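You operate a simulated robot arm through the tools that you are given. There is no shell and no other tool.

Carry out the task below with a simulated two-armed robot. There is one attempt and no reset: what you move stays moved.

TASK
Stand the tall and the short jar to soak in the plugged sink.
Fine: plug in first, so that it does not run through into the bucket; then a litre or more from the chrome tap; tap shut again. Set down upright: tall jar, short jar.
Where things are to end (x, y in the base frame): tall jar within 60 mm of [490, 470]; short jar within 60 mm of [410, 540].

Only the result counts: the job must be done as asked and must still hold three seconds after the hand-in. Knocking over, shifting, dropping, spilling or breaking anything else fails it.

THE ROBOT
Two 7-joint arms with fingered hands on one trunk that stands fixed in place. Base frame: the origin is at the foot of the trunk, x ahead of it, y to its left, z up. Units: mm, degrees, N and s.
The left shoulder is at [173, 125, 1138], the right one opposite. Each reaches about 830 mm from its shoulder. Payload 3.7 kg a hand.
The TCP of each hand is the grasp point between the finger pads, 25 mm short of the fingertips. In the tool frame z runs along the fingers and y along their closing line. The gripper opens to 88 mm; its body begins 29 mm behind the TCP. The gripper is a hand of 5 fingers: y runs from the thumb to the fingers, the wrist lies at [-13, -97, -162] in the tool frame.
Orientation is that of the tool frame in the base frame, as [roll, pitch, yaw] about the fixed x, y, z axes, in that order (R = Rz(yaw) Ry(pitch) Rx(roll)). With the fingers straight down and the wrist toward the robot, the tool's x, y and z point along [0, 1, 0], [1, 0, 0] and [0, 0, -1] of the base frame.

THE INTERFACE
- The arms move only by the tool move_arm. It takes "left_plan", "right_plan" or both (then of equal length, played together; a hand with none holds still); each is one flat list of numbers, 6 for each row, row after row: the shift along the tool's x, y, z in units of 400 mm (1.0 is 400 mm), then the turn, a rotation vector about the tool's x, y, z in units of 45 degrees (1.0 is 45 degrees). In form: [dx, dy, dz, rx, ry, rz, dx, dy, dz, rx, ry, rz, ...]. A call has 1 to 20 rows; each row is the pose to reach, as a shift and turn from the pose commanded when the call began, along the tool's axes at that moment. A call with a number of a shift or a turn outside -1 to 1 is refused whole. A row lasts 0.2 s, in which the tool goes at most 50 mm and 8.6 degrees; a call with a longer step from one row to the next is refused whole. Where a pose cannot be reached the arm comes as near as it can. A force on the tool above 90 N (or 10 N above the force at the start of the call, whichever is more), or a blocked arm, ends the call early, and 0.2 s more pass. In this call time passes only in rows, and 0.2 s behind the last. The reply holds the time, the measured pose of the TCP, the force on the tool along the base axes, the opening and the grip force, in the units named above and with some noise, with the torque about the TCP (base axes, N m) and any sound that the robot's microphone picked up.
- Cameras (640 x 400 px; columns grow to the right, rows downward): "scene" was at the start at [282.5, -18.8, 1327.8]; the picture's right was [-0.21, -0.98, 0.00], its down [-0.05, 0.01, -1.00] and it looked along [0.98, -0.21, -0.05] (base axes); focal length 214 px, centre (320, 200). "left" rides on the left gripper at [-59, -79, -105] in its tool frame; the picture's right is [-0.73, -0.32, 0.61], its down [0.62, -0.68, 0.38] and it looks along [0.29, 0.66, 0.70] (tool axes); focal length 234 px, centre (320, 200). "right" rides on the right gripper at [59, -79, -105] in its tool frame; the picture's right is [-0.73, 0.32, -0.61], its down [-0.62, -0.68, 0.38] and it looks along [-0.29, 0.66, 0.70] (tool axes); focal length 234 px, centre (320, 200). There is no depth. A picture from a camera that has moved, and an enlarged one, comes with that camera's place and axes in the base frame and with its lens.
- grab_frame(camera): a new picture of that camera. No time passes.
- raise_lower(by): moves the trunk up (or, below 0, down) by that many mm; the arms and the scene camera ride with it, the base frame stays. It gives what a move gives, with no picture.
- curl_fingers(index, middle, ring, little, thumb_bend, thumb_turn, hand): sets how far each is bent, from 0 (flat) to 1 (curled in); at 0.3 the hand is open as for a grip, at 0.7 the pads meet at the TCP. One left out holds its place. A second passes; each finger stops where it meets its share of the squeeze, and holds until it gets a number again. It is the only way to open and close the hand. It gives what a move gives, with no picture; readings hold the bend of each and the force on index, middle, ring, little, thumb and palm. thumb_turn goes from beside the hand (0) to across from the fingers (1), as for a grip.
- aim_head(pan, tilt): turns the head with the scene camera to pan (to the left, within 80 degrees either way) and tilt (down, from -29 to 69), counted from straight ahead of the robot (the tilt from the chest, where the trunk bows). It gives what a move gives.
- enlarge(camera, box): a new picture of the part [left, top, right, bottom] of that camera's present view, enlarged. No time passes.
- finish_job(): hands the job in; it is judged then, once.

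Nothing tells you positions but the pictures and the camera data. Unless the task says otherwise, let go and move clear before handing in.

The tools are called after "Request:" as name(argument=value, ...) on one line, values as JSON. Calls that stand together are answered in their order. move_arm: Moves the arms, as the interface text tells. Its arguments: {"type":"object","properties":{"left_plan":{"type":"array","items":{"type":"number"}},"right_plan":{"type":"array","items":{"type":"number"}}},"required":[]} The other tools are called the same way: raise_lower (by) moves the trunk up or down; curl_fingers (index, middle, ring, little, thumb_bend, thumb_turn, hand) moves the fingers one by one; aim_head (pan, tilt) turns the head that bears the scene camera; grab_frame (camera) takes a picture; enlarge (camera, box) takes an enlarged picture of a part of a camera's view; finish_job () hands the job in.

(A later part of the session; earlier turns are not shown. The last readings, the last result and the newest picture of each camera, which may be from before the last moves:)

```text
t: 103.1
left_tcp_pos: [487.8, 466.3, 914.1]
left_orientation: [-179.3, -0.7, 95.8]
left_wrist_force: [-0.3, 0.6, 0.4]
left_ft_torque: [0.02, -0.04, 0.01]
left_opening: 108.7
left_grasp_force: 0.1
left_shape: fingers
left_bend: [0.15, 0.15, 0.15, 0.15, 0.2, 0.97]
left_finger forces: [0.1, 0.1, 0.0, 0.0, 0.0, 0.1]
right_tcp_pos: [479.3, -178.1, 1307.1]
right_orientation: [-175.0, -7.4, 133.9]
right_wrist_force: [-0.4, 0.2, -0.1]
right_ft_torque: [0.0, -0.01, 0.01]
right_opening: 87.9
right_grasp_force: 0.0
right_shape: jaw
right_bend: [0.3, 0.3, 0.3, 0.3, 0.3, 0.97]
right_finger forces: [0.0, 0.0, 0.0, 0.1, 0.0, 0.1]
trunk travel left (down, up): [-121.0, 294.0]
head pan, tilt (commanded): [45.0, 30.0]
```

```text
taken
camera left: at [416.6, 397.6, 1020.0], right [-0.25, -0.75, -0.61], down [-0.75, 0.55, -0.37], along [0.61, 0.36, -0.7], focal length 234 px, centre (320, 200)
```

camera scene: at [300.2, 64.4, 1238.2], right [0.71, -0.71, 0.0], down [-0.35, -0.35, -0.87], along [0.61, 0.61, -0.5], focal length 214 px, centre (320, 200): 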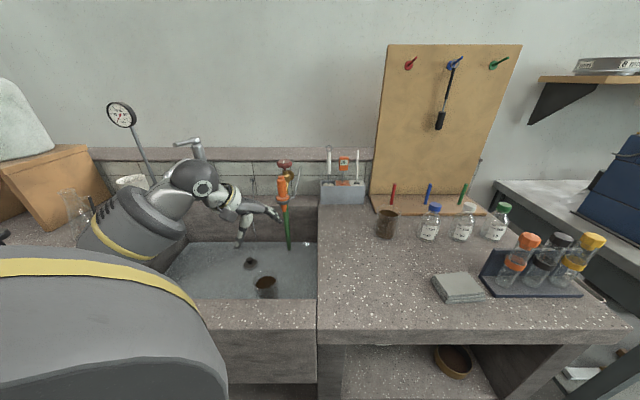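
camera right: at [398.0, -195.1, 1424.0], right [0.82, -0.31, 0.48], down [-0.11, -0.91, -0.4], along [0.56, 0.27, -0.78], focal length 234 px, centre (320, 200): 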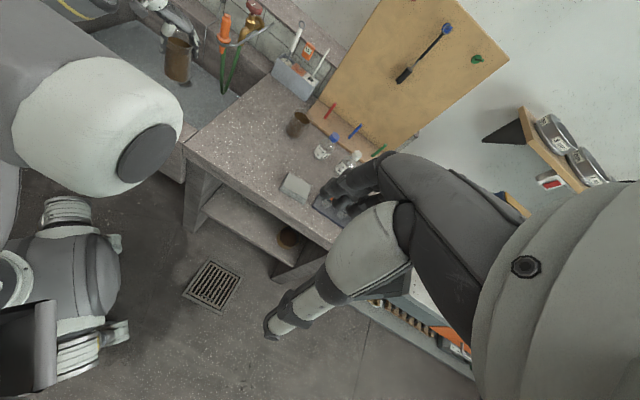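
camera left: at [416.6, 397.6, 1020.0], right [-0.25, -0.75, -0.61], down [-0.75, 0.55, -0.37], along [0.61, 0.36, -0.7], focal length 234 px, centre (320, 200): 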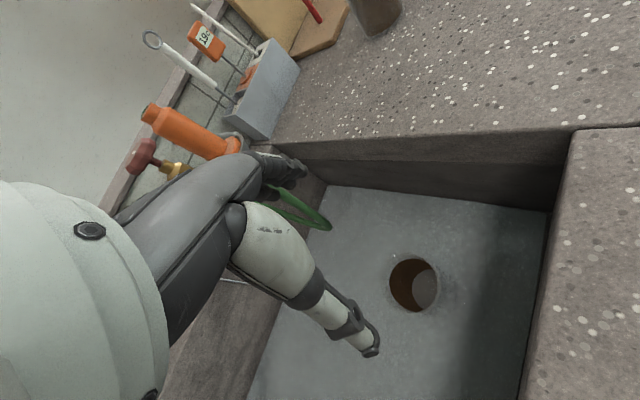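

The tall jar stands at about (485, 469), upright. Now I raise the hand and go over to the short jar, passing in front of the nozzle.

Request:
move_arm(left_plan=[0, 0, -0.105, 0, 0, 0, 0, 0, -0.21, 0, 0, 0, 0, 0, -0.315, 0, 0, 0, -0.076, 0.052, -0.32, 0, 0, 0, -0.153, 0.105, -0.32, 0, 0, 0, -0.229, 0.157, -0.325, 0, 0, 0, -0.305, 0.21, -0.325, 0, 0, 0, -0.3815, 0.262, -0.33, 0, 0, 0, -0.4, 0.35, -0.33, 0, 0, 0, -0.42, 0.445, -0.33, 0, 0, 0, -0.44, 0.54, -0.335, 0, 0, 0, -0.46, 0.635, -0.335, 0, 0, 0, -0.481, 0.734, -0.335, 0, 0, 0])

Request:
grab_frame(camera="scene")

Request:
grab_frame(camera="left")

```text
t: 105.9
left_tcp_pos: [804.1, 300.0, 1038.3]
left_orientation: [-179.2, -0.7, 95.9]
left_wrist_force: [-0.3, 0.5, 0.4]
left_ft_torque: [-0.03, -0.03, -0.01]
left_opening: 108.8
left_grasp_force: 0.0
left_shape: fingers
left_bend: [0.15, 0.15, 0.15, 0.15, 0.2, 0.97]
left_finger forces: [0.0, 0.1, 0.1, 0.1, 0.0, 0.0]
right_tcp_pos: [481.2, -177.1, 1305.1]
right_orientation: [-174.9, -7.5, 133.9]
right_wrist_force: [-0.1, -0.1, -0.2]
right_ft_torque: [0.0, 0.0, -0.03]
right_opening: 87.7
right_grasp_force: 0.1
right_shape: jaw
right_bend: [0.3, 0.3, 0.3, 0.3, 0.3, 0.97]
right_finger forces: [0.0, 0.0, 0.0, 0.1, 0.1, 0.1]
trunk travel left (down, up): [-121.0, 294.0]
head pan, tilt (commanded): [45.0, 30.0]
```

```text
taken
camera scene: at [301.5, 64.3, 1237.7], right [0.71, -0.71, 0.0], down [-0.35, -0.35, -0.87], along [0.61, 0.61, -0.5], focal length 214 px, centre (320, 200)
```

scene: 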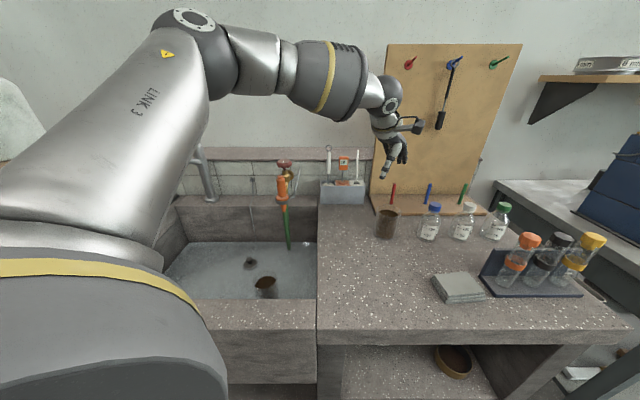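

```text
taken
camera left: at [733.6, 232.4, 1145.0], right [-0.26, -0.75, -0.61], down [-0.75, 0.55, -0.37], along [0.61, 0.36, -0.7], focal length 234 px, centre (320, 200)
```

left: 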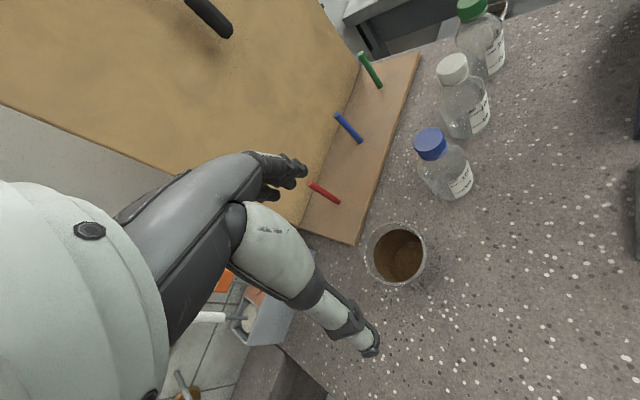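

The short jar's rim centre is at about (827.5, 295.5). I align over it and descend 100 mm.

Request:
move_arm(left_plan=[-0.01, 0.015, 0.06, 0, 0, 0, -0.02, 0.03, 0.125, 0, 0, 0, -0.03, 0.045, 0.19, 0, 0, 0, -0.039, 0.059, 0.25, 0, 0, 0])

Request:
grab_frame(camera="left")

Request:
enlarge(camera="scene", box=[330, 110, 470, 260])

```text
t: 106.9
left_tcp_pos: [826.7, 291.1, 941.1]
left_orientation: [-179.3, -0.8, 95.9]
left_wrist_force: [0.6, 0.8, 0.2]
left_ft_torque: [-0.01, 0.01, 0.02]
left_opening: 108.8
left_grasp_force: 0.1
left_shape: fingers
left_bend: [0.15, 0.15, 0.15, 0.15, 0.2, 0.97]
left_finger forces: [0.1, 0.0, 0.0, 0.0, 0.0, 0.1]
right_tcp_pos: [480.5, -177.2, 1305.7]
right_orientation: [-175.0, -7.3, 133.9]
right_wrist_force: [-0.3, -0.7, -0.8]
right_ft_torque: [0.02, 0.03, 0.0]
right_opening: 87.6
right_grasp_force: 0.1
right_shape: jaw
right_bend: [0.3, 0.3, 0.3, 0.3, 0.3, 0.97]
right_finger forces: [0.0, 0.1, 0.2, 0.0, 0.0, 0.0]
trunk travel left (down, up): [-121.0, 294.0]
head pan, tilt (commanded): [45.0, 30.0]
```

```text
taken
camera left: at [755.8, 222.6, 1046.7], right [-0.26, -0.75, -0.61], down [-0.75, 0.56, -0.37], along [0.61, 0.36, -0.7], focal length 234 px, centre (320, 200)
```

left: 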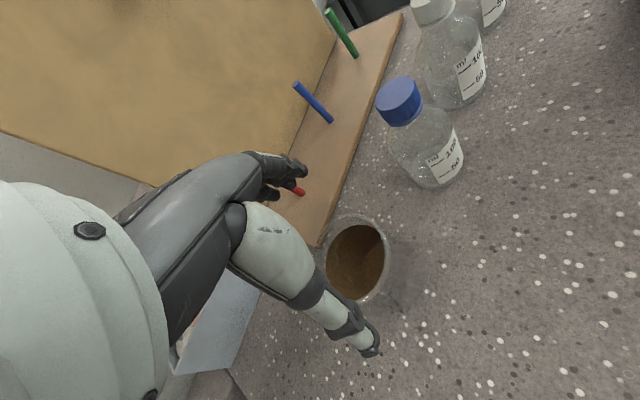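

```text
2.67 times, centred on (400, 185) of scene
camera zoom: at [300.9, 64.5, 1237.9], right [0.71, -0.71, 0.0], down [-0.35, -0.35, -0.87], along [0.61, 0.61, -0.5], focal length 572 px, centre (107, 240)
```

zoom: 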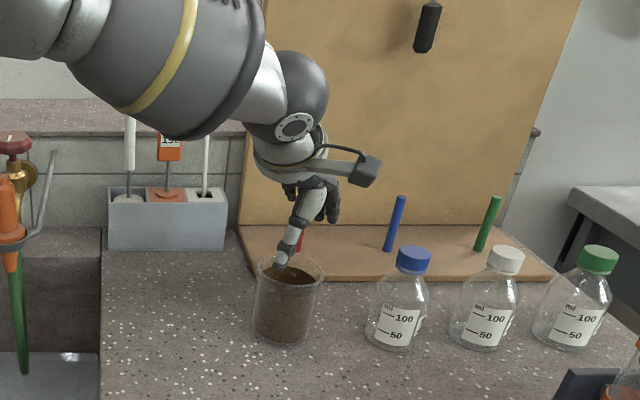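

Request:
move_arm(left_plan=[-0.006, 0, 0.05, 0, 0, 0, -0.0125, 0, 0.1, 0, 0, 0])

Request:
grab_frame(camera="left")

Request:
enlarge(camera="scene", box=[330, 110, 470, 260])

```text
t: 107.5
left_tcp_pos: [826.0, 286.8, 900.8]
left_orientation: [-179.2, -0.9, 95.9]
left_wrist_force: [0.3, 0.6, -0.7]
left_ft_torque: [-0.03, 0.02, -0.04]
left_opening: 109.0
left_grasp_force: 0.1
left_shape: fingers
left_bend: [0.15, 0.15, 0.15, 0.15, 0.2, 0.97]
left_finger forces: [0.0, 0.0, 0.1, 0.0, 0.0, 0.0]
right_tcp_pos: [479.1, -178.0, 1305.0]
right_orientation: [-174.9, -7.4, 134.0]
right_wrist_force: [0.0, 0.1, 0.2]
right_ft_torque: [-0.04, 0.0, 0.0]
right_opening: 87.5
right_grasp_force: 0.0
right_shape: jaw
right_bend: [0.3, 0.3, 0.3, 0.3, 0.3, 0.97]
right_finger forces: [0.0, 0.0, 0.0, 0.0, 0.0, 0.1]
trunk travel left (down, up): [-121.0, 294.0]
head pan, tilt (commanded): [45.0, 30.0]
```

```text
taken
camera left: at [755.5, 218.2, 1006.4], right [-0.25, -0.75, -0.61], down [-0.75, 0.56, -0.37], along [0.61, 0.36, -0.7], focal length 234 px, centre (320, 200)
```

left: 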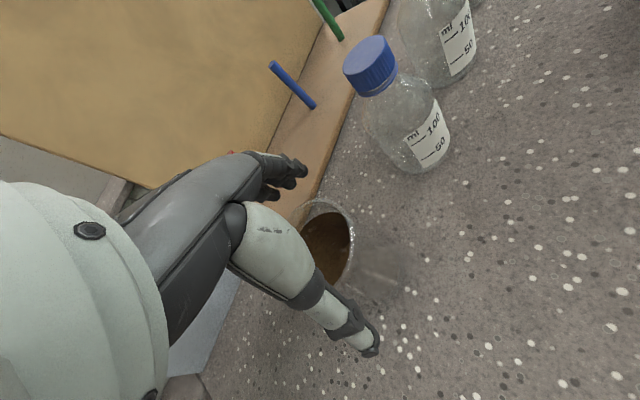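

```text
2.67 times, centred on (400, 185) of scene
camera zoom: at [300.5, 64.5, 1238.1], right [0.71, -0.71, 0.0], down [-0.35, -0.35, -0.87], along [0.61, 0.61, -0.5], focal length 572 px, centre (107, 240)
```

zoom: 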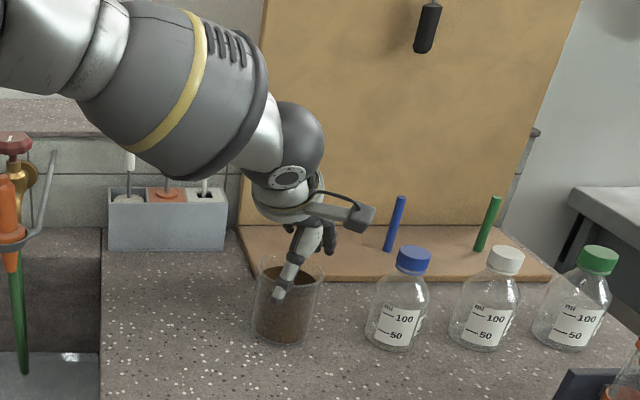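

Clear around the rim. I descend the last 30 mm with a 4 mm sideways correction.

Request:
move_arm(left_plan=[0.005, 0, 0.03, 0, 0, 0, 0.01, 0.001, 0.055, 0, 0, 0, 0.01, 0.001, 0.0775, 0, 0, 0])

Request:
grab_frame(camera="left")

Request:
enlarge(camera="scene", box=[340, 150, 430, 250])

```text
t: 108.3
left_tcp_pos: [825.6, 289.7, 870.3]
left_orientation: [-179.3, -0.8, 95.9]
left_wrist_force: [-0.8, 0.2, 0.8]
left_ft_torque: [0.01, 0.01, -0.01]
left_opening: 109.0
left_grasp_force: 0.1
left_shape: fingers
left_bend: [0.15, 0.15, 0.15, 0.15, 0.2, 0.97]
left_finger forces: [0.0, 0.0, 0.0, 0.0, 0.1, 0.0]
right_tcp_pos: [480.6, -178.9, 1306.5]
right_orientation: [-175.1, -7.3, 133.9]
right_wrist_force: [-1.0, 0.0, 1.0]
right_ft_torque: [0.01, 0.02, 0.0]
right_opening: 87.5
right_grasp_force: 0.1
right_shape: jaw
right_bend: [0.3, 0.3, 0.3, 0.3, 0.3, 0.97]
right_finger forces: [0.0, 0.0, 0.0, 0.0, 0.0, 0.1]
trunk travel left (down, up): [-121.0, 294.0]
head pan, tilt (commanded): [45.0, 30.0]
```

```text
taken
camera left: at [754.4, 222.2, 975.2], right [-0.25, -0.75, -0.61], down [-0.75, 0.55, -0.37], along [0.61, 0.36, -0.7], focal length 234 px, centre (320, 200)
```

left: 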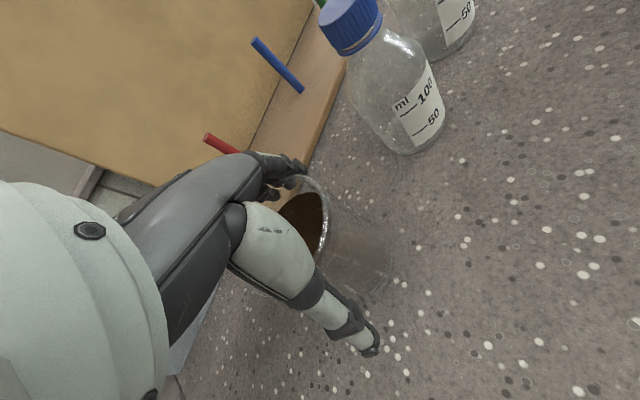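

```text
4.00 times, centred on (385, 200) of scene
camera zoom: at [300.6, 64.5, 1238.1], right [0.71, -0.71, 0.0], down [-0.35, -0.35, -0.87], along [0.61, 0.61, -0.5], focal length 858 px, centre (60, 200)
```

zoom: 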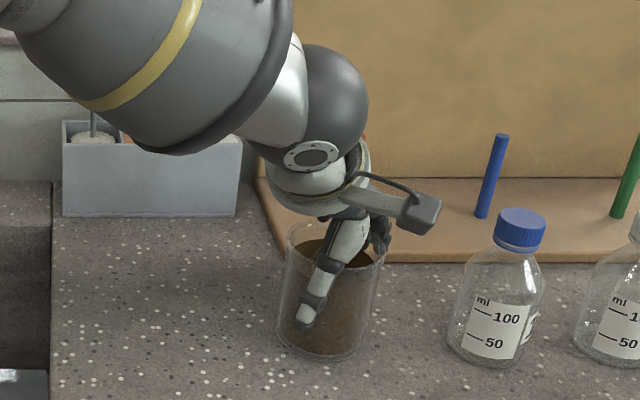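

The jar sits a little toward the little-finger side. I shift 6 mm to centre it, then close gently to near contact.

Request:
move_arm(left_plan=[0.015, 0, 0.002, 0, 0, 0])

Request:
curl_fingers(hand="left", index=0.26, middle=0.26, ring=0.26, little=0.26, thumb_bend=0.27)

Request:
enlarge(camera="left", box=[230, 140, 400, 370])

Request:
enlarge(camera="scene", box=[340, 150, 430, 250])

```text
t: 108.7
left_tcp_pos: [824.8, 296.7, 870.2]
left_orientation: [-179.2, -0.8, 96.0]
left_wrist_force: [0.3, -0.5, -0.5]
left_ft_torque: [0.0, -0.01, -0.02]
left_opening: 109.0
left_grasp_force: 0.4
left_shape: fingers
left_bend: [0.15, 0.15, 0.15, 0.15, 0.2, 0.97]
left_finger forces: [0.4, 0.1, 0.0, 0.1, 0.0, 0.0]
right_tcp_pos: [479.2, -177.8, 1306.6]
right_orientation: [-174.9, -7.3, 134.0]
right_wrist_force: [-0.2, 0.4, 0.6]
right_ft_torque: [0.0, 0.01, -0.02]
right_opening: 87.5
right_grasp_force: 0.1
right_shape: jaw
right_bend: [0.3, 0.3, 0.3, 0.3, 0.3, 0.97]
right_finger forces: [0.0, 0.0, 0.1, 0.0, 0.0, 0.0]
trunk travel left (down, up): [-121.0, 294.0]
head pan, tilt (commanded): [45.0, 30.0]
```

```text
t: 109.7
left_tcp_pos: [823.4, 296.3, 870.5]
left_orientation: [-179.5, -0.9, 95.8]
left_wrist_force: [1.4, 0.1, 3.9]
left_ft_torque: [0.02, -0.03, -0.01]
left_opening: 94.0
left_grasp_force: 1.7
left_shape: fingers
left_bend: [0.25, 0.26, 0.26, 0.26, 0.26, 0.97]
left_finger forces: [3.0, 0.1, 0.1, 0.0, 0.9, 0.0]
right_tcp_pos: [478.6, -177.5, 1306.0]
right_orientation: [-175.0, -7.4, 134.0]
right_wrist_force: [0.2, 1.0, 0.2]
right_ft_torque: [0.03, 0.01, 0.02]
right_opening: 87.6
right_grasp_force: 0.0
right_shape: jaw
right_bend: [0.3, 0.3, 0.3, 0.3, 0.3, 0.97]
right_finger forces: [0.0, 0.0, 0.0, 0.0, 0.0, 0.1]
trunk travel left (down, up): [-121.0, 294.0]
head pan, tilt (commanded): [45.0, 30.0]
```

```text
1.74 times, centred on (315, 255) of left
camera zoom: at [753.2, 227.8, 975.9], right [-0.25, -0.75, -0.61], down [-0.75, 0.55, -0.37], along [0.62, 0.36, -0.7], focal length 407 px, centre (329, 104)
```

zoom: 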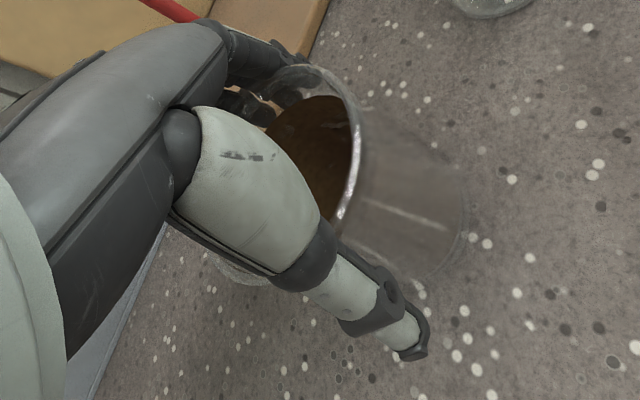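

```text
4.00 times, centred on (385, 200) of scene
camera zoom: at [300.1, 64.3, 1238.3], right [0.71, -0.71, 0.0], down [-0.35, -0.35, -0.87], along [0.61, 0.61, -0.5], focal length 858 px, centre (60, 200)
```

zoom: 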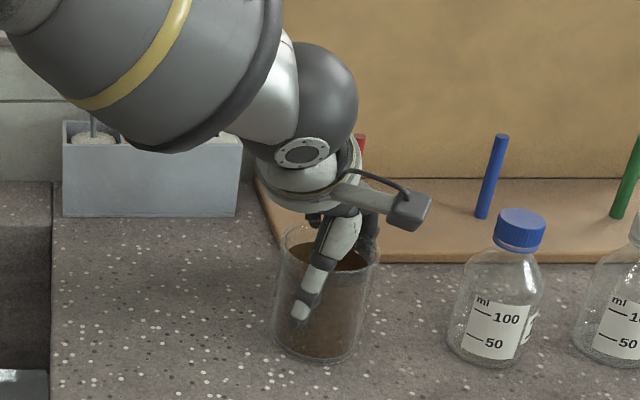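

Index and thumb touch lightly and the jar is upright. I close to a firm grip.

Request:
curl_fingers(hand="left", index=0.6, middle=0.6, ring=0.6, little=0.4, thumb_bend=0.6)

Request:
enlarge(camera="left", box=[230, 140, 400, 370])

Request:
enlarge(camera="scene", box=[340, 150, 430, 250])

```text
t: 110.7
left_tcp_pos: [824.7, 295.6, 870.8]
left_orientation: [-179.5, -0.9, 95.9]
left_wrist_force: [2.0, 0.0, 8.6]
left_ft_torque: [0.1, -0.49, -0.03]
left_opening: 69.8
left_grasp_force: 29.0
left_shape: fingers
left_bend: [0.29, 0.44, 0.47, 0.4, 0.51, 0.95]
left_finger forces: [14.5, 6.9, 6.4, 0.0, 30.8, 0.1]
right_tcp_pos: [478.9, -178.4, 1307.1]
right_orientation: [-175.0, -7.3, 133.9]
right_wrist_force: [0.1, -0.6, -0.7]
right_ft_torque: [0.03, -0.03, -0.03]
right_opening: 87.9
right_grasp_force: 0.0
right_shape: jaw
right_bend: [0.3, 0.3, 0.3, 0.3, 0.3, 0.97]
right_finger forces: [0.0, 0.0, 0.0, 0.1, 0.0, 0.0]
trunk travel left (down, up): [-121.0, 294.0]
head pan, tilt (commanded): [45.0, 30.0]
```

```text
1.74 times, centred on (315, 255) of left
camera zoom: at [752.9, 227.7, 976.8], right [-0.25, -0.75, -0.61], down [-0.75, 0.56, -0.37], along [0.62, 0.36, -0.7], focal length 407 px, centre (329, 104)
```

zoom: 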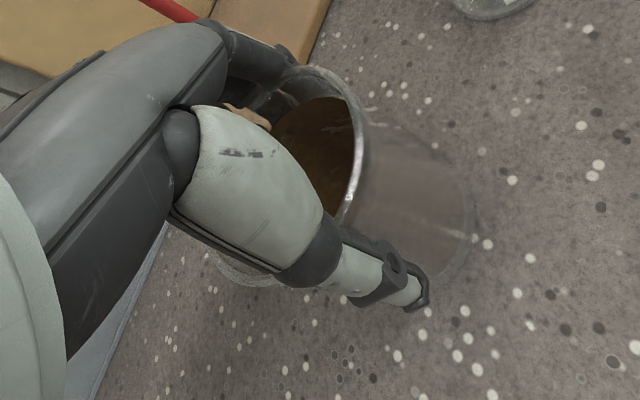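

```text
4.00 times, centred on (385, 200) of scene
camera zoom: at [299.5, 64.1, 1238.5], right [0.71, -0.71, 0.0], down [-0.35, -0.35, -0.87], along [0.61, 0.61, -0.5], focal length 858 px, centre (60, 200)
```

zoom: 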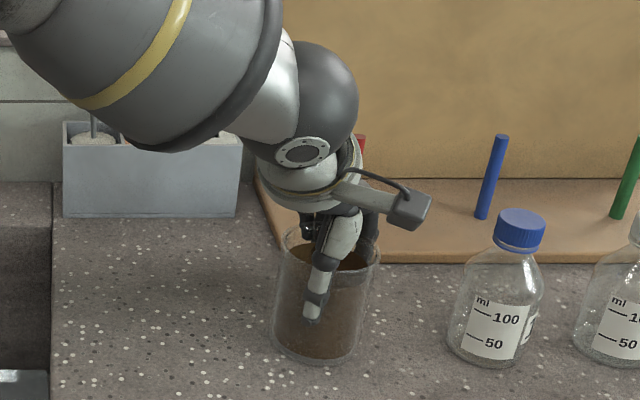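

Gripped with about 29 N, similar to the tall jar. I lift slowly 20 mm and check.

Request:
move_arm(left_plan=[0, 0, -0.0125, 0, 0, 0, 0, 0, -0.03, 0, 0, 0, 0, 0, -0.05, 0, 0, 0])

Request:
enlarge(camera="scene", box=[340, 150, 430, 250])

```text
t: 111.5
left_tcp_pos: [823.6, 294.2, 889.3]
left_orientation: [-179.2, -0.8, 95.9]
left_wrist_force: [-0.2, 0.0, -1.7]
left_ft_torque: [-0.04, -0.05, -0.01]
left_opening: 68.0
left_grasp_force: 26.4
left_shape: fingers
left_bend: [0.29, 0.45, 0.48, 0.4, 0.52, 0.95]
left_finger forces: [11.2, 6.5, 6.5, 0.1, 28.9, 0.0]
right_tcp_pos: [480.2, -178.8, 1306.2]
right_orientation: [-174.9, -7.5, 133.9]
right_wrist_force: [0.0, 0.6, 0.2]
right_ft_torque: [0.02, 0.02, -0.01]
right_opening: 87.7
right_grasp_force: 0.1
right_shape: jaw
right_bend: [0.3, 0.3, 0.3, 0.3, 0.3, 0.97]
right_finger forces: [0.0, 0.0, 0.0, 0.0, 0.0, 0.0]
trunk travel left (down, up): [-121.0, 294.0]
head pan, tilt (commanded): [45.0, 30.0]
```

```text
4.00 times, centred on (385, 200) of scene
camera zoom: at [300.3, 64.5, 1238.2], right [0.71, -0.71, 0.0], down [-0.35, -0.35, -0.87], along [0.61, 0.61, -0.5], focal length 858 px, centre (60, 200)
```

zoom: 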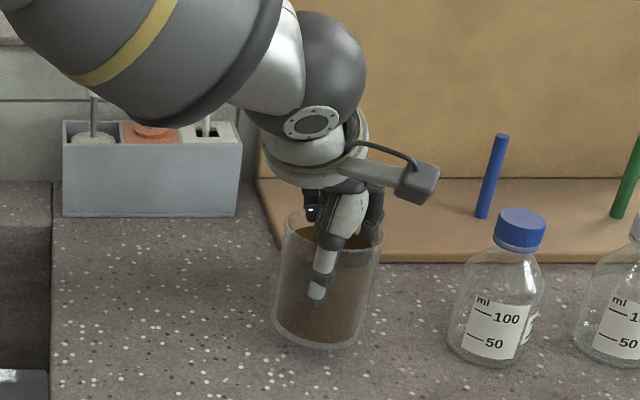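

Upright and holding. I lift it up high and carry it back from the bench.

Request:
move_arm(left_plan=[0, 0, -0.03, 0, 0, 0, 0, 0, -0.08, 0, 0, 0, 0, 0, -0.14, 0, 0, 0, 0, 0, -0.2, 0, 0, 0, 0, 0, -0.26, 0, 0, 0, 0, 0, -0.32, 0, 0, 0, 0, 0, -0.35, 0, 0, 0, 0.006, -0.025, -0.36, 0, 0, 0, 0.018, -0.075, -0.36, 0, 0, 0, 0.034, -0.135, -0.36, 0, 0, 0, 0.05, -0.2, -0.36, 0, 0, 0, 0.066, -0.265, -0.36, 0, 0, 0, 0.082, -0.33, -0.36, 0, 0, 0, 0.099, -0.395, -0.36, 0, 0, 0, 0.114, -0.455, -0.36, 0, 0, 0, 0.126, -0.5, -0.36, 0, 0, 0, 0.1325, -0.528, -0.36, 0, 0, 0])

Request:
grab_frame(camera="scene")

```text
t: 115.1
left_tcp_pos: [610.0, 325.2, 1033.6]
left_orientation: [-179.3, -0.8, 95.9]
left_wrist_force: [0.5, 0.5, -1.4]
left_ft_torque: [0.02, 0.01, 0.03]
left_opening: 67.4
left_grasp_force: 25.6
left_shape: fingers
left_bend: [0.29, 0.45, 0.49, 0.4, 0.52, 0.95]
left_finger forces: [11.3, 6.3, 6.7, 0.0, 28.0, 0.0]
right_tcp_pos: [480.0, -176.6, 1305.0]
right_orientation: [-174.9, -7.3, 134.0]
right_wrist_force: [0.9, 0.9, -0.1]
right_ft_torque: [0.02, 0.03, -0.01]
right_opening: 87.6
right_grasp_force: 0.0
right_shape: jaw
right_bend: [0.3, 0.3, 0.3, 0.3, 0.3, 0.97]
right_finger forces: [0.1, 0.1, 0.1, 0.0, 0.0, 0.0]
trunk travel left (down, up): [-121.0, 294.0]
head pan, tilt (commanded): [45.0, 30.0]
```

```text
taken
camera scene: at [300.3, 64.6, 1238.2], right [0.71, -0.71, 0.0], down [-0.35, -0.35, -0.87], along [0.61, 0.61, -0.5], focal length 214 px, centre (320, 200)
```

scene: 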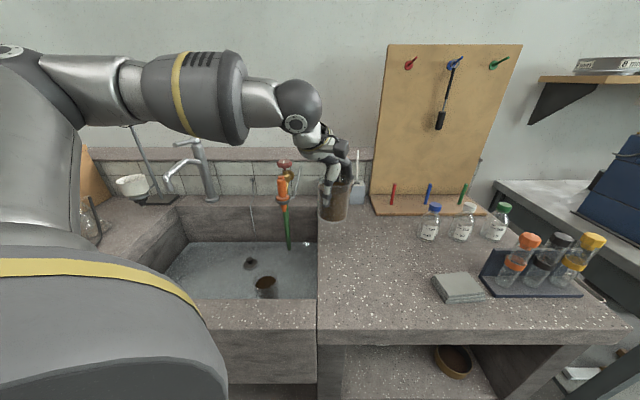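

The short jar is steady. I carry it left over the sink to above its place at about (406, 545).

Request:
move_arm(left_plan=[0.02, -0.015, 0, 0, 0, 0, 0.06, -0.0455, 0.001, 0, 0, 0, 0.11, -0.083, 0.003, 0, 0, 0, 0.16, -0.121, 0.004, 0, 0, 0, 0.21, -0.159, 0.005, 0, 0, 0, 0.26, -0.197, 0.007, 0, 0, 0, 0.31, -0.235, 0.008, 0, 0, 0, 0.36, -0.273, 0.009, 0, 0, 0, 0.41, -0.311, 0.01, 0, 0, 0, 0.46, -0.349, 0.012, 0, 0, 0, 0.51, -0.387, 0.013, 0, 0, 0, 0.55, -0.417, 0.014, 0, 0, 0, 0.575, -0.436, 0.015, 0, 0, 0, 0.589, -0.4465, 0.015, 0, 0, 0])

Request:
grab_frame(camera="scene")

Request:
grab_frame(camera="left")

```text
t: 118.1
left_tcp_pos: [410.4, 540.1, 1034.9]
left_orientation: [-179.2, -0.8, 95.9]
left_wrist_force: [-1.0, -1.0, -1.8]
left_ft_torque: [0.01, 0.0, 0.02]
left_opening: 66.7
left_grasp_force: 25.5
left_shape: fingers
left_bend: [0.29, 0.46, 0.49, 0.4, 0.52, 0.95]
left_finger forces: [11.2, 6.3, 6.8, 0.1, 27.2, 0.1]
right_tcp_pos: [478.6, -177.7, 1304.5]
right_orientation: [-175.0, -7.3, 133.9]
right_wrist_force: [0.4, 0.5, 0.1]
right_ft_torque: [-0.03, 0.03, 0.0]
right_opening: 87.7
right_grasp_force: 0.1
right_shape: jaw
right_bend: [0.3, 0.3, 0.3, 0.3, 0.3, 0.97]
right_finger forces: [0.0, 0.0, 0.1, 0.0, 0.0, 0.1]
trunk travel left (down, up): [-121.0, 294.0]
head pan, tilt (commanded): [45.0, 30.0]
```

```text
taken
camera scene: at [300.4, 64.6, 1238.2], right [0.71, -0.71, 0.0], down [-0.35, -0.35, -0.87], along [0.61, 0.61, -0.5], focal length 214 px, centre (320, 200)
```

scene: 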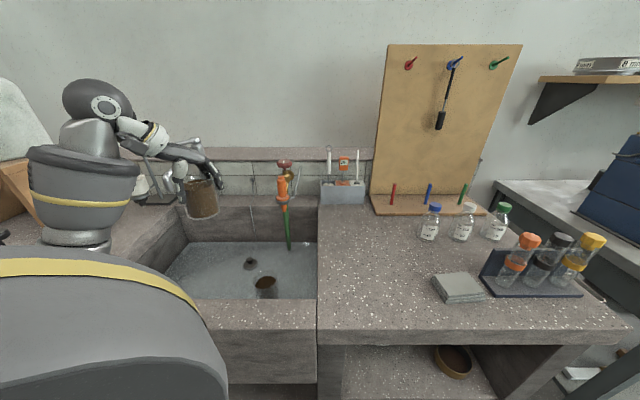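

```text
taken
camera left: at [339.4, 472.9, 1140.8], right [-0.25, -0.75, -0.61], down [-0.75, 0.55, -0.37], along [0.61, 0.36, -0.7], focal length 234 px, centre (320, 200)
```

left: 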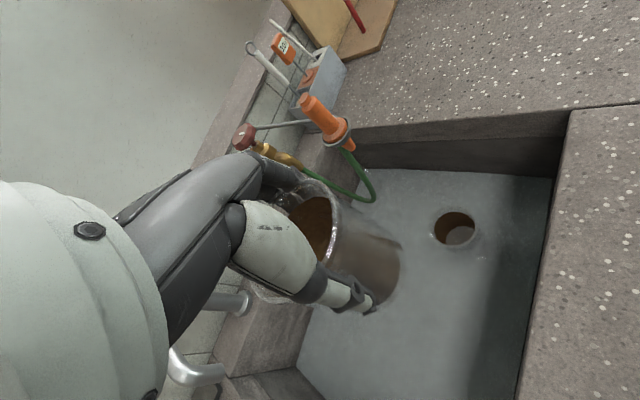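

In position above (407, 545). I lower stepwise as before.

Request:
move_arm(left_plan=[0, 0, 0.03, 0, 0, 0, 0, 0, 0.085, 0, 0, 0, 0, 0, 0.145, 0, 0, 0, 0, 0, 0.205, 0, 0, 0, 0, 0, 0.265, 0, 0, 0, 0, 0, 0.325, 0, 0, 0, 0, 0, 0.37, 0, 0, 0])

Request:
grab_frame(camera="scene")

Request:
grab_frame(camera="left")

```text
t: 119.7
left_tcp_pos: [407.2, 543.6, 887.2]
left_orientation: [-179.3, -0.8, 95.8]
left_wrist_force: [0.6, -0.5, -1.0]
left_ft_torque: [-0.01, -0.01, 0.01]
left_opening: 66.5
left_grasp_force: 25.2
left_shape: fingers
left_bend: [0.29, 0.46, 0.49, 0.4, 0.52, 0.95]
left_finger forces: [11.3, 6.3, 6.9, 0.1, 27.0, 0.1]
right_tcp_pos: [479.4, -178.5, 1305.8]
right_orientation: [-174.9, -7.4, 133.9]
right_wrist_force: [0.7, 0.1, -0.8]
right_ft_torque: [-0.02, -0.01, 0.02]
right_opening: 87.3
right_grasp_force: 0.1
right_shape: jaw
right_bend: [0.3, 0.3, 0.3, 0.3, 0.3, 0.97]
right_finger forces: [0.0, 0.0, 0.0, 0.0, 0.1, 0.0]
trunk travel left (down, up): [-121.0, 294.0]
head pan, tilt (commanded): [45.0, 30.0]
```

```text
taken
camera scene: at [300.4, 64.6, 1238.2], right [0.71, -0.71, 0.0], down [-0.35, -0.35, -0.87], along [0.61, 0.61, -0.5], focal length 214 px, centre (320, 200)
```

scene: 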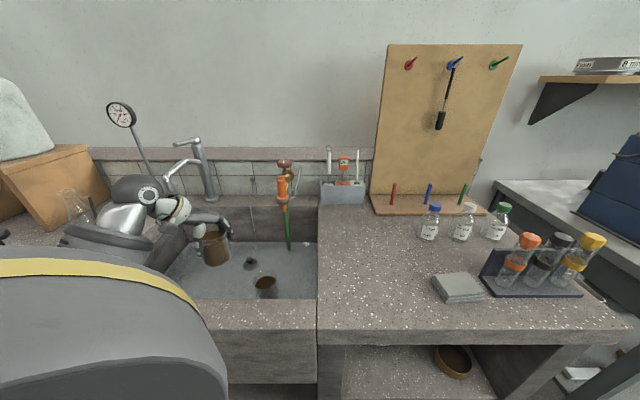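

```text
taken
camera left: at [336.4, 475.6, 993.2], right [-0.25, -0.75, -0.61], down [-0.75, 0.55, -0.37], along [0.61, 0.36, -0.7], focal length 234 px, centre (320, 200)
```

left: 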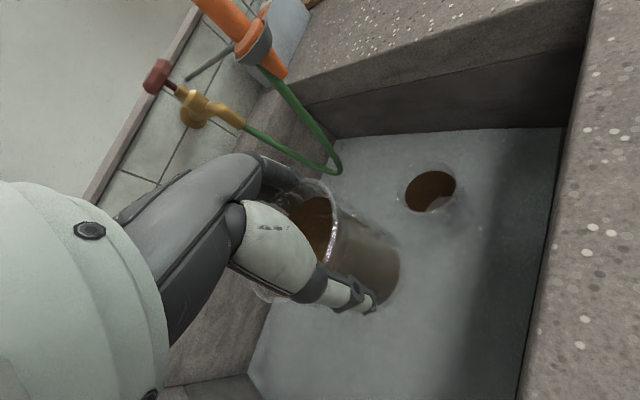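

Request:
move_arm(left_plan=[0, 0, 0.03, 0, 0, 0, 0, 0, 0.085, 0, 0, 0, 0, 0, 0.145, 0, 0, 0, 0, 0, 0.205, 0, 0, 0, 0, 0, 0.265, 0, 0, 0, 0, 0, 0.31, 0, 0, 0, 0, 0, 0.335, 0, 0, 0])

Request:
enlarge(camera="scene", box=[100, 180, 320, 330])

Request:
grab_frame(camera="left")

```text
t: 121.3
left_tcp_pos: [407.2, 543.6, 754.2]
left_orientation: [-179.3, -0.8, 95.8]
left_wrist_force: [-0.1, -1.0, -0.7]
left_ft_torque: [0.0, -0.03, -0.01]
left_opening: 66.6
left_grasp_force: 25.4
left_shape: fingers
left_bend: [0.29, 0.46, 0.49, 0.4, 0.52, 0.95]
left_finger forces: [11.3, 6.2, 6.8, 0.0, 26.9, 0.0]
right_tcp_pos: [479.1, -177.1, 1305.8]
right_orientation: [-174.9, -7.3, 134.0]
right_wrist_force: [-0.1, -0.9, 0.4]
right_ft_torque: [0.0, -0.02, 0.0]
right_opening: 87.8
right_grasp_force: 0.1
right_shape: jaw
right_bend: [0.3, 0.3, 0.3, 0.3, 0.3, 0.97]
right_finger forces: [0.0, 0.0, 0.1, 0.1, 0.1, 0.0]
trunk travel left (down, up): [-121.0, 294.0]
head pan, tilt (commanded): [45.0, 30.0]
```

```text
2.67 times, centred on (210, 255) of scene
camera zoom: at [300.4, 64.6, 1238.2], right [0.71, -0.71, 0.0], down [-0.35, -0.35, -0.87], along [0.61, 0.61, -0.5], focal length 572 px, centre (613, 53)
```

zoom: 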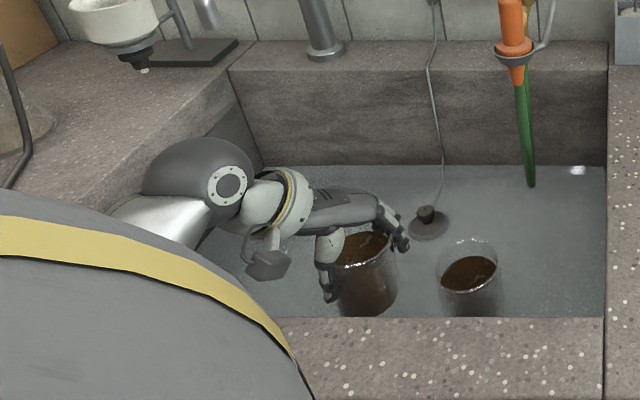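

```text
taken
camera left: at [336.0, 475.9, 859.4], right [-0.25, -0.75, -0.61], down [-0.75, 0.56, -0.37], along [0.61, 0.36, -0.7], focal length 234 px, centre (320, 200)
```

left: 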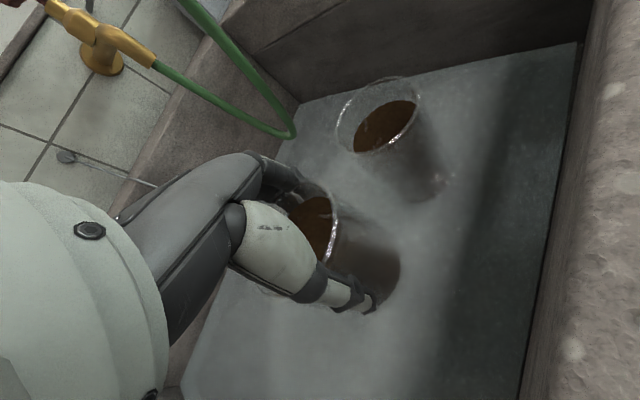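

Good clearance from the tall jar. I lower 58 mm more, then small steps.

Request:
move_arm(left_plan=[0, 0, 0.03, 0, 0, 0, 0, 0, 0.08, 0, 0, 0, 0, 0, 0.125, 0, 0, 0, 0, 0, 0.145, 0, 0, 0])

Request:
move_arm(left_plan=[0, 0, 0.01, 0, 0, 0])

Request:
grab_frame(camera="left")

```text
t: 122.3
left_tcp_pos: [407.1, 544.3, 697.4]
left_orientation: [-179.4, -0.8, 95.9]
left_wrist_force: [-1.3, -0.2, 6.6]
left_ft_torque: [-0.6, 0.53, -0.05]
left_opening: 66.2
left_grasp_force: 25.9
left_shape: fingers
left_bend: [0.29, 0.46, 0.49, 0.4, 0.52, 0.95]
left_finger forces: [11.3, 6.4, 6.8, 0.1, 26.7, 0.0]
right_tcp_pos: [478.8, -178.6, 1306.2]
right_orientation: [-175.0, -7.3, 133.9]
right_wrist_force: [0.5, 0.7, 0.0]
right_ft_torque: [0.01, 0.02, 0.0]
right_opening: 87.7
right_grasp_force: 0.0
right_shape: jaw
right_bend: [0.3, 0.3, 0.3, 0.3, 0.3, 0.97]
right_finger forces: [0.0, 0.1, 0.0, 0.0, 0.0, 0.1]
trunk travel left (down, up): [-121.0, 294.0]
head pan, tilt (commanded): [45.0, 30.0]
```

```text
t: 122.7
left_tcp_pos: [406.2, 544.1, 699.9]
left_orientation: [179.9, -0.8, 96.1]
left_wrist_force: [-2.9, 7.5, 38.6]
left_ft_torque: [-3.69, 2.94, -0.76]
left_opening: 66.3
left_grasp_force: 25.7
left_shape: fingers
left_bend: [0.29, 0.46, 0.49, 0.4, 0.52, 0.95]
left_finger forces: [11.3, 6.3, 6.8, 0.1, 26.8, 0.0]
right_tcp_pos: [476.0, -179.3, 1307.5]
right_orientation: [-175.2, -7.3, 133.9]
right_wrist_force: [0.4, 0.6, -0.6]
right_ft_torque: [-0.04, -0.04, 0.02]
right_opening: 87.5
right_grasp_force: 0.1
right_shape: jaw
right_bend: [0.3, 0.3, 0.3, 0.3, 0.3, 0.97]
right_finger forces: [0.0, 0.0, 0.0, 0.0, 0.1, 0.0]
trunk travel left (down, up): [-121.0, 294.0]
head pan, tilt (commanded): [45.0, 30.0]
```

```text
taken
camera left: at [334.7, 476.1, 803.2], right [-0.25, -0.75, -0.62], down [-0.74, 0.56, -0.37], along [0.62, 0.37, -0.69], focal length 234 px, centre (320, 200)
```

left: 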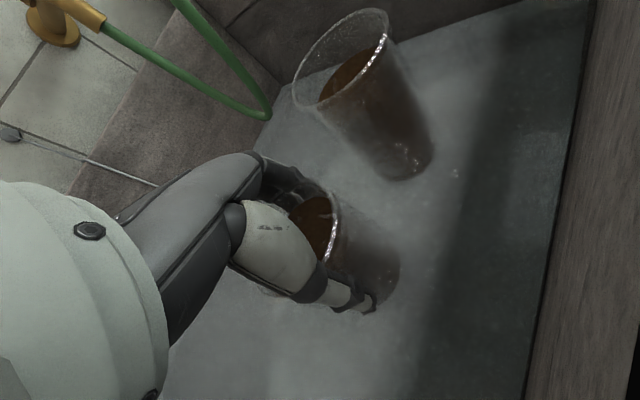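

The 39 N push-back, with torque and unchanged finger forces, shows the hand's camera housing is resting on the front rim, not the jar. I raise 30 mm and shift 30 mm away from the rim, which is still within tolerance for the short jar.

Request:
move_arm(left_plan=[0, 0, -0.03, 0, 0, 0, 0, 0, -0.08, 0, 0, 0, 0.012, 0.015, -0.09, 0, 0, 0, 0.03, 0.037, -0.09, 0, 0, 0, 0.047, 0.058, -0.09, 0, 0, 0])

Request:
grab_frame(camera="left")

Request:
enlarge(camera="scene", box=[100, 180, 320, 330])

```text
t: 123.9
left_tcp_pos: [426.5, 566.0, 726.9]
left_orientation: [-179.3, -0.8, 95.9]
left_wrist_force: [-0.5, -0.5, -1.4]
left_ft_torque: [0.0, 0.02, -0.01]
left_opening: 66.5
left_grasp_force: 25.5
left_shape: fingers
left_bend: [0.29, 0.46, 0.49, 0.4, 0.52, 0.95]
left_finger forces: [11.2, 6.3, 6.8, 0.0, 26.7, 0.1]
right_tcp_pos: [480.8, -177.3, 1305.6]
right_orientation: [-175.0, -7.5, 133.9]
right_wrist_force: [1.0, 0.4, 0.0]
right_ft_torque: [0.03, 0.0, 0.02]
right_opening: 87.6
right_grasp_force: 0.0
right_shape: jaw
right_bend: [0.3, 0.3, 0.3, 0.3, 0.3, 0.97]
right_finger forces: [0.0, 0.1, 0.1, 0.1, 0.0, 0.1]
trunk travel left (down, up): [-121.0, 294.0]
head pan, tilt (commanded): [45.0, 30.0]
```

```text
taken
camera left: at [356.0, 497.4, 832.7], right [-0.26, -0.75, -0.61], down [-0.75, 0.56, -0.37], along [0.61, 0.36, -0.7], focal length 234 px, centre (320, 200)
```

left: 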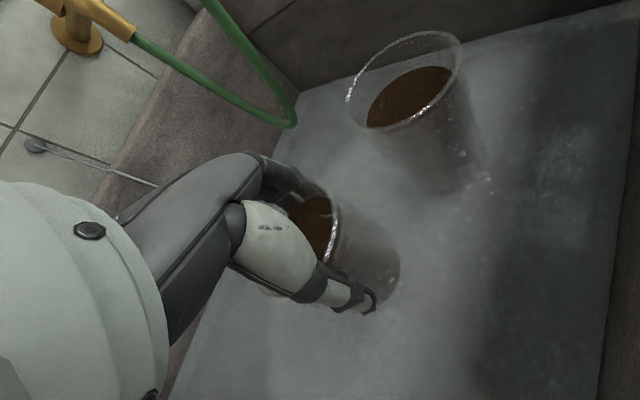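

```text
2.67 times, centred on (210, 255) of scene
camera zoom: at [300.5, 64.6, 1238.1], right [0.71, -0.71, 0.0], down [-0.35, -0.35, -0.87], along [0.61, 0.61, -0.5], focal length 572 px, centre (613, 53)
```

zoom: 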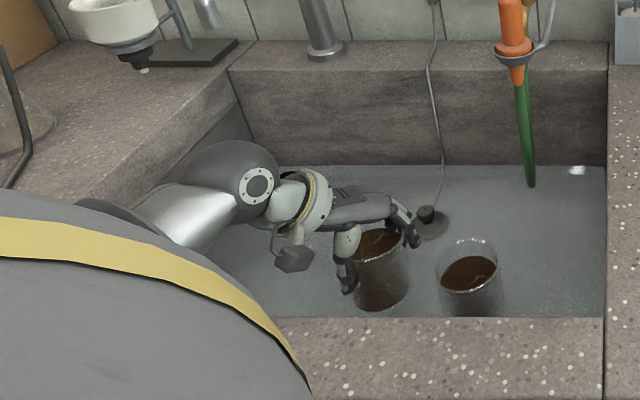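

Clear of the rim now. I lower again, first to just above the floor.

Request:
move_arm(left_plan=[-0.006, -0.008, 0.02, 0, 0, 0, -0.0127, -0.0156, 0.055, 0, 0, 0, -0.0127, -0.0156, 0.08, 0, 0, 0])

Request:
move_arm(left_plan=[0, 0, 0.01, 0, 0, 0])

```text
t: 124.7
left_tcp_pos: [421.4, 561.7, 695.6]
left_orientation: [-179.2, -0.8, 95.9]
left_wrist_force: [0.0, 0.2, -1.3]
left_ft_torque: [0.0, 0.03, -0.02]
left_opening: 66.5
left_grasp_force: 26.0
left_shape: fingers
left_bend: [0.29, 0.46, 0.49, 0.4, 0.52, 0.95]
left_finger forces: [11.2, 6.1, 6.8, 0.0, 26.8, 0.0]
right_tcp_pos: [479.5, -177.6, 1305.9]
right_orientation: [-175.0, -7.3, 133.9]
right_wrist_force: [-0.6, 0.0, -0.9]
right_ft_torque: [0.05, 0.01, -0.01]
right_opening: 87.7
right_grasp_force: 0.1
right_shape: jaw
right_bend: [0.3, 0.3, 0.3, 0.3, 0.3, 0.97]
right_finger forces: [0.0, 0.1, 0.0, 0.0, 0.0, 0.0]
trunk travel left (down, up): [-121.0, 294.0]
head pan, tilt (commanded): [45.0, 30.0]
```

```text
t: 125.1
left_tcp_pos: [420.7, 561.2, 692.2]
left_orientation: [-179.3, -0.8, 95.9]
left_wrist_force: [0.0, -0.1, -1.0]
left_ft_torque: [0.01, -0.01, -0.01]
left_opening: 66.1
left_grasp_force: 25.7
left_shape: fingers
left_bend: [0.29, 0.46, 0.49, 0.4, 0.52, 0.95]
left_finger forces: [11.3, 6.2, 6.8, 0.0, 26.7, 0.1]
right_tcp_pos: [479.9, -177.2, 1306.8]
right_orientation: [-175.0, -7.4, 134.0]
right_wrist_force: [-0.5, -0.6, -0.1]
right_ft_torque: [-0.01, 0.02, -0.04]
right_opening: 87.6
right_grasp_force: 0.1
right_shape: jaw
right_bend: [0.3, 0.3, 0.3, 0.3, 0.3, 0.97]
right_finger forces: [0.0, 0.1, 0.2, 0.0, 0.0, 0.1]
trunk travel left (down, up): [-121.0, 294.0]
head pan, tilt (commanded): [45.0, 30.0]
```

Request:
move_arm(left_plan=[0, 0, 0.01, 0, 0, 0])

Request:
move_arm(left_plan=[0, 0, 0.0075, 0, 0, 0])

```text
t: 125.5
left_tcp_pos: [420.0, 559.7, 688.5]
left_orientation: [-179.3, -0.8, 95.9]
left_wrist_force: [0.3, 0.3, -1.8]
left_ft_torque: [-0.02, 0.01, 0.0]
left_opening: 66.8
left_grasp_force: 25.9
left_shape: fingers
left_bend: [0.29, 0.46, 0.49, 0.4, 0.52, 0.95]
left_finger forces: [11.2, 6.2, 6.8, 0.0, 26.7, 0.0]
right_tcp_pos: [480.5, -177.6, 1306.8]
right_orientation: [-174.9, -7.4, 134.0]
right_wrist_force: [-0.5, -0.4, 0.2]
right_ft_torque: [0.05, 0.0, -0.03]
right_opening: 87.9
right_grasp_force: 0.1
right_shape: jaw
right_bend: [0.3, 0.3, 0.3, 0.3, 0.3, 0.97]
right_finger forces: [0.1, 0.0, 0.0, 0.0, 0.0, 0.1]
trunk travel left (down, up): [-121.0, 294.0]
head pan, tilt (commanded): [45.0, 30.0]
```

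```text
t: 125.9
left_tcp_pos: [420.1, 560.9, 685.4]
left_orientation: [-179.3, -0.8, 95.8]
left_wrist_force: [-0.6, -0.4, -1.3]
left_ft_torque: [-0.02, 0.02, 0.01]
left_opening: 66.5
left_grasp_force: 25.8
left_shape: fingers
left_bend: [0.29, 0.46, 0.49, 0.4, 0.52, 0.95]
left_finger forces: [11.3, 6.2, 6.9, 0.0, 26.8, 0.0]
right_tcp_pos: [480.1, -177.4, 1305.5]
right_orientation: [-174.9, -7.5, 134.0]
right_wrist_force: [-0.1, 0.3, -0.6]
right_ft_torque: [0.0, 0.05, 0.01]
right_opening: 87.5
right_grasp_force: 0.1
right_shape: jaw
right_bend: [0.3, 0.3, 0.3, 0.3, 0.3, 0.97]
right_finger forces: [0.0, 0.0, 0.0, 0.0, 0.1, 0.0]
trunk travel left (down, up): [-121.0, 294.0]
head pan, tilt (commanded): [45.0, 30.0]
```

Not yet touching at z 685; I continue in 2–3 mm steps.

Request:
move_arm(left_plan=[0, 0, 0.0075, 0, 0, 0])

Request:
move_arm(left_plan=[0, 0, 0.006, 0, 0, 0])

```text
t: 126.3
left_tcp_pos: [420.6, 561.6, 684.6]
left_orientation: [-179.5, -0.9, 96.0]
left_wrist_force: [0.3, 0.4, -0.7]
left_ft_torque: [0.01, 0.0, 0.03]
left_opening: 66.3
left_grasp_force: 25.8
left_shape: fingers
left_bend: [0.29, 0.46, 0.49, 0.4, 0.52, 0.95]
left_finger forces: [11.4, 6.1, 6.8, 0.0, 26.8, 0.1]
right_tcp_pos: [478.6, -178.4, 1306.4]
right_orientation: [-175.1, -7.3, 134.0]
right_wrist_force: [-0.2, 0.8, -0.5]
right_ft_torque: [0.01, 0.03, 0.01]
right_opening: 87.7
right_grasp_force: 0.0
right_shape: jaw
right_bend: [0.3, 0.3, 0.3, 0.3, 0.3, 0.97]
right_finger forces: [0.1, 0.0, 0.0, 0.0, 0.1, 0.0]
trunk travel left (down, up): [-121.0, 294.0]
head pan, tilt (commanded): [45.0, 30.0]
```

```text
t: 126.7
left_tcp_pos: [422.0, 562.5, 684.4]
left_orientation: [-179.8, -1.1, 95.8]
left_wrist_force: [-0.1, -0.3, -1.0]
left_ft_torque: [-0.03, 0.01, 0.01]
left_opening: 66.5
left_grasp_force: 25.9
left_shape: fingers
left_bend: [0.29, 0.46, 0.49, 0.4, 0.52, 0.95]
left_finger forces: [11.3, 6.3, 6.8, 0.0, 26.7, 0.1]
right_tcp_pos: [477.6, -178.1, 1307.0]
right_orientation: [-175.0, -7.5, 134.0]
right_wrist_force: [-0.5, -0.7, 0.1]
right_ft_torque: [-0.02, 0.0, -0.01]
right_opening: 87.7
right_grasp_force: 0.0
right_shape: jaw
right_bend: [0.3, 0.3, 0.3, 0.3, 0.3, 0.97]
right_finger forces: [0.1, 0.0, 0.0, 0.0, 0.1, 0.0]
trunk travel left (down, up): [-121.0, 294.0]
head pan, tilt (commanded): [45.0, 30.0]
```

The hand stops descending without wrist force, so an upstream arm link may be touching something. I look.

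Request:
grab_frame(camera="scene")

Request:
enlarge(camera="scene", box=[60, 200, 300, 340])

Request:
grab_frame(camera="left")

Request:
grab_frame(camera="right")

```text
taken
camera scene: at [299.3, 63.1, 1239.0], right [0.71, -0.71, 0.0], down [-0.35, -0.35, -0.87], along [0.61, 0.61, -0.5], focal length 214 px, centre (320, 200)
```

scene: 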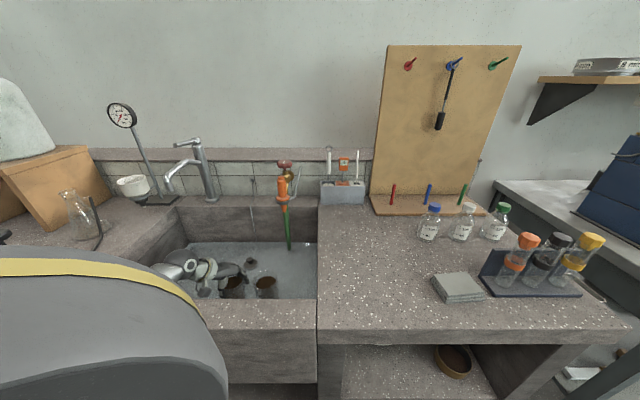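

```text
2.67 times, centred on (180, 270) of scene
camera zoom: at [299.3, 63.1, 1239.0], right [0.71, -0.71, 0.0], down [-0.35, -0.35, -0.87], along [0.61, 0.61, -0.5], focal length 572 px, centre (693, 13)
```

zoom: 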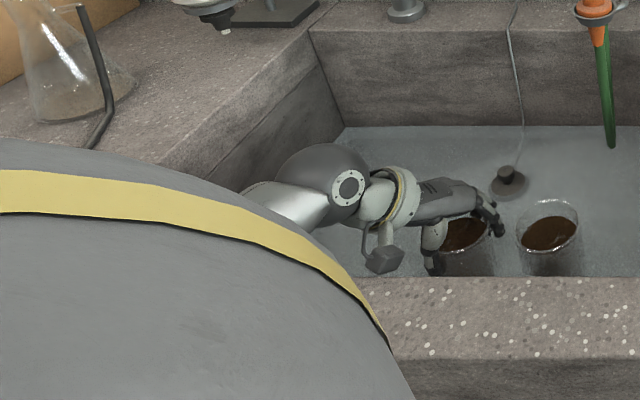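

```text
taken
camera left: at [350.5, 492.8, 789.1], right [-0.25, -0.74, -0.62], down [-0.74, 0.56, -0.37], along [0.62, 0.37, -0.69], focal length 234 px, centre (320, 200)
```

left: 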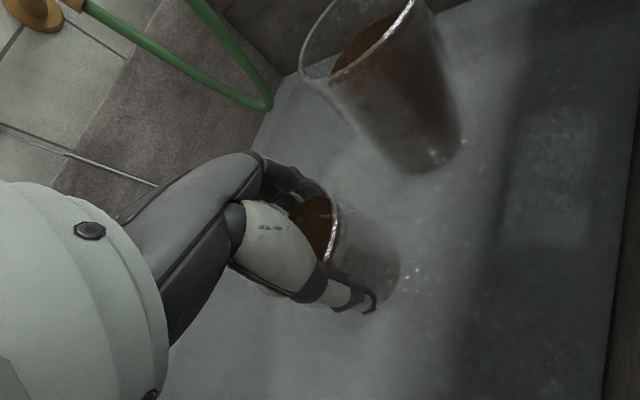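

```text
taken
camera right: at [396.4, -196.8, 1424.8], right [0.82, -0.31, 0.48], down [-0.11, -0.91, -0.4], along [0.56, 0.27, -0.78], focal length 234 px, centre (320, 200)
```

right: 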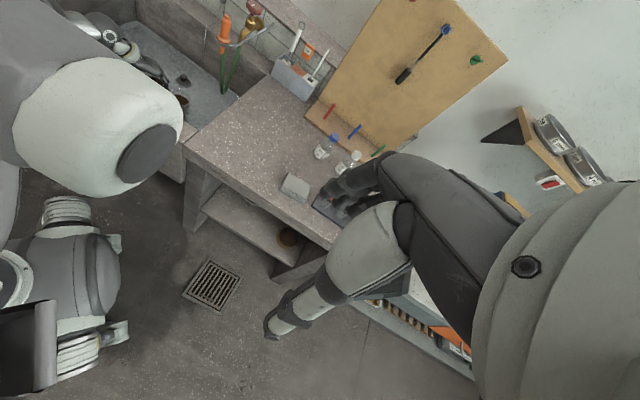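

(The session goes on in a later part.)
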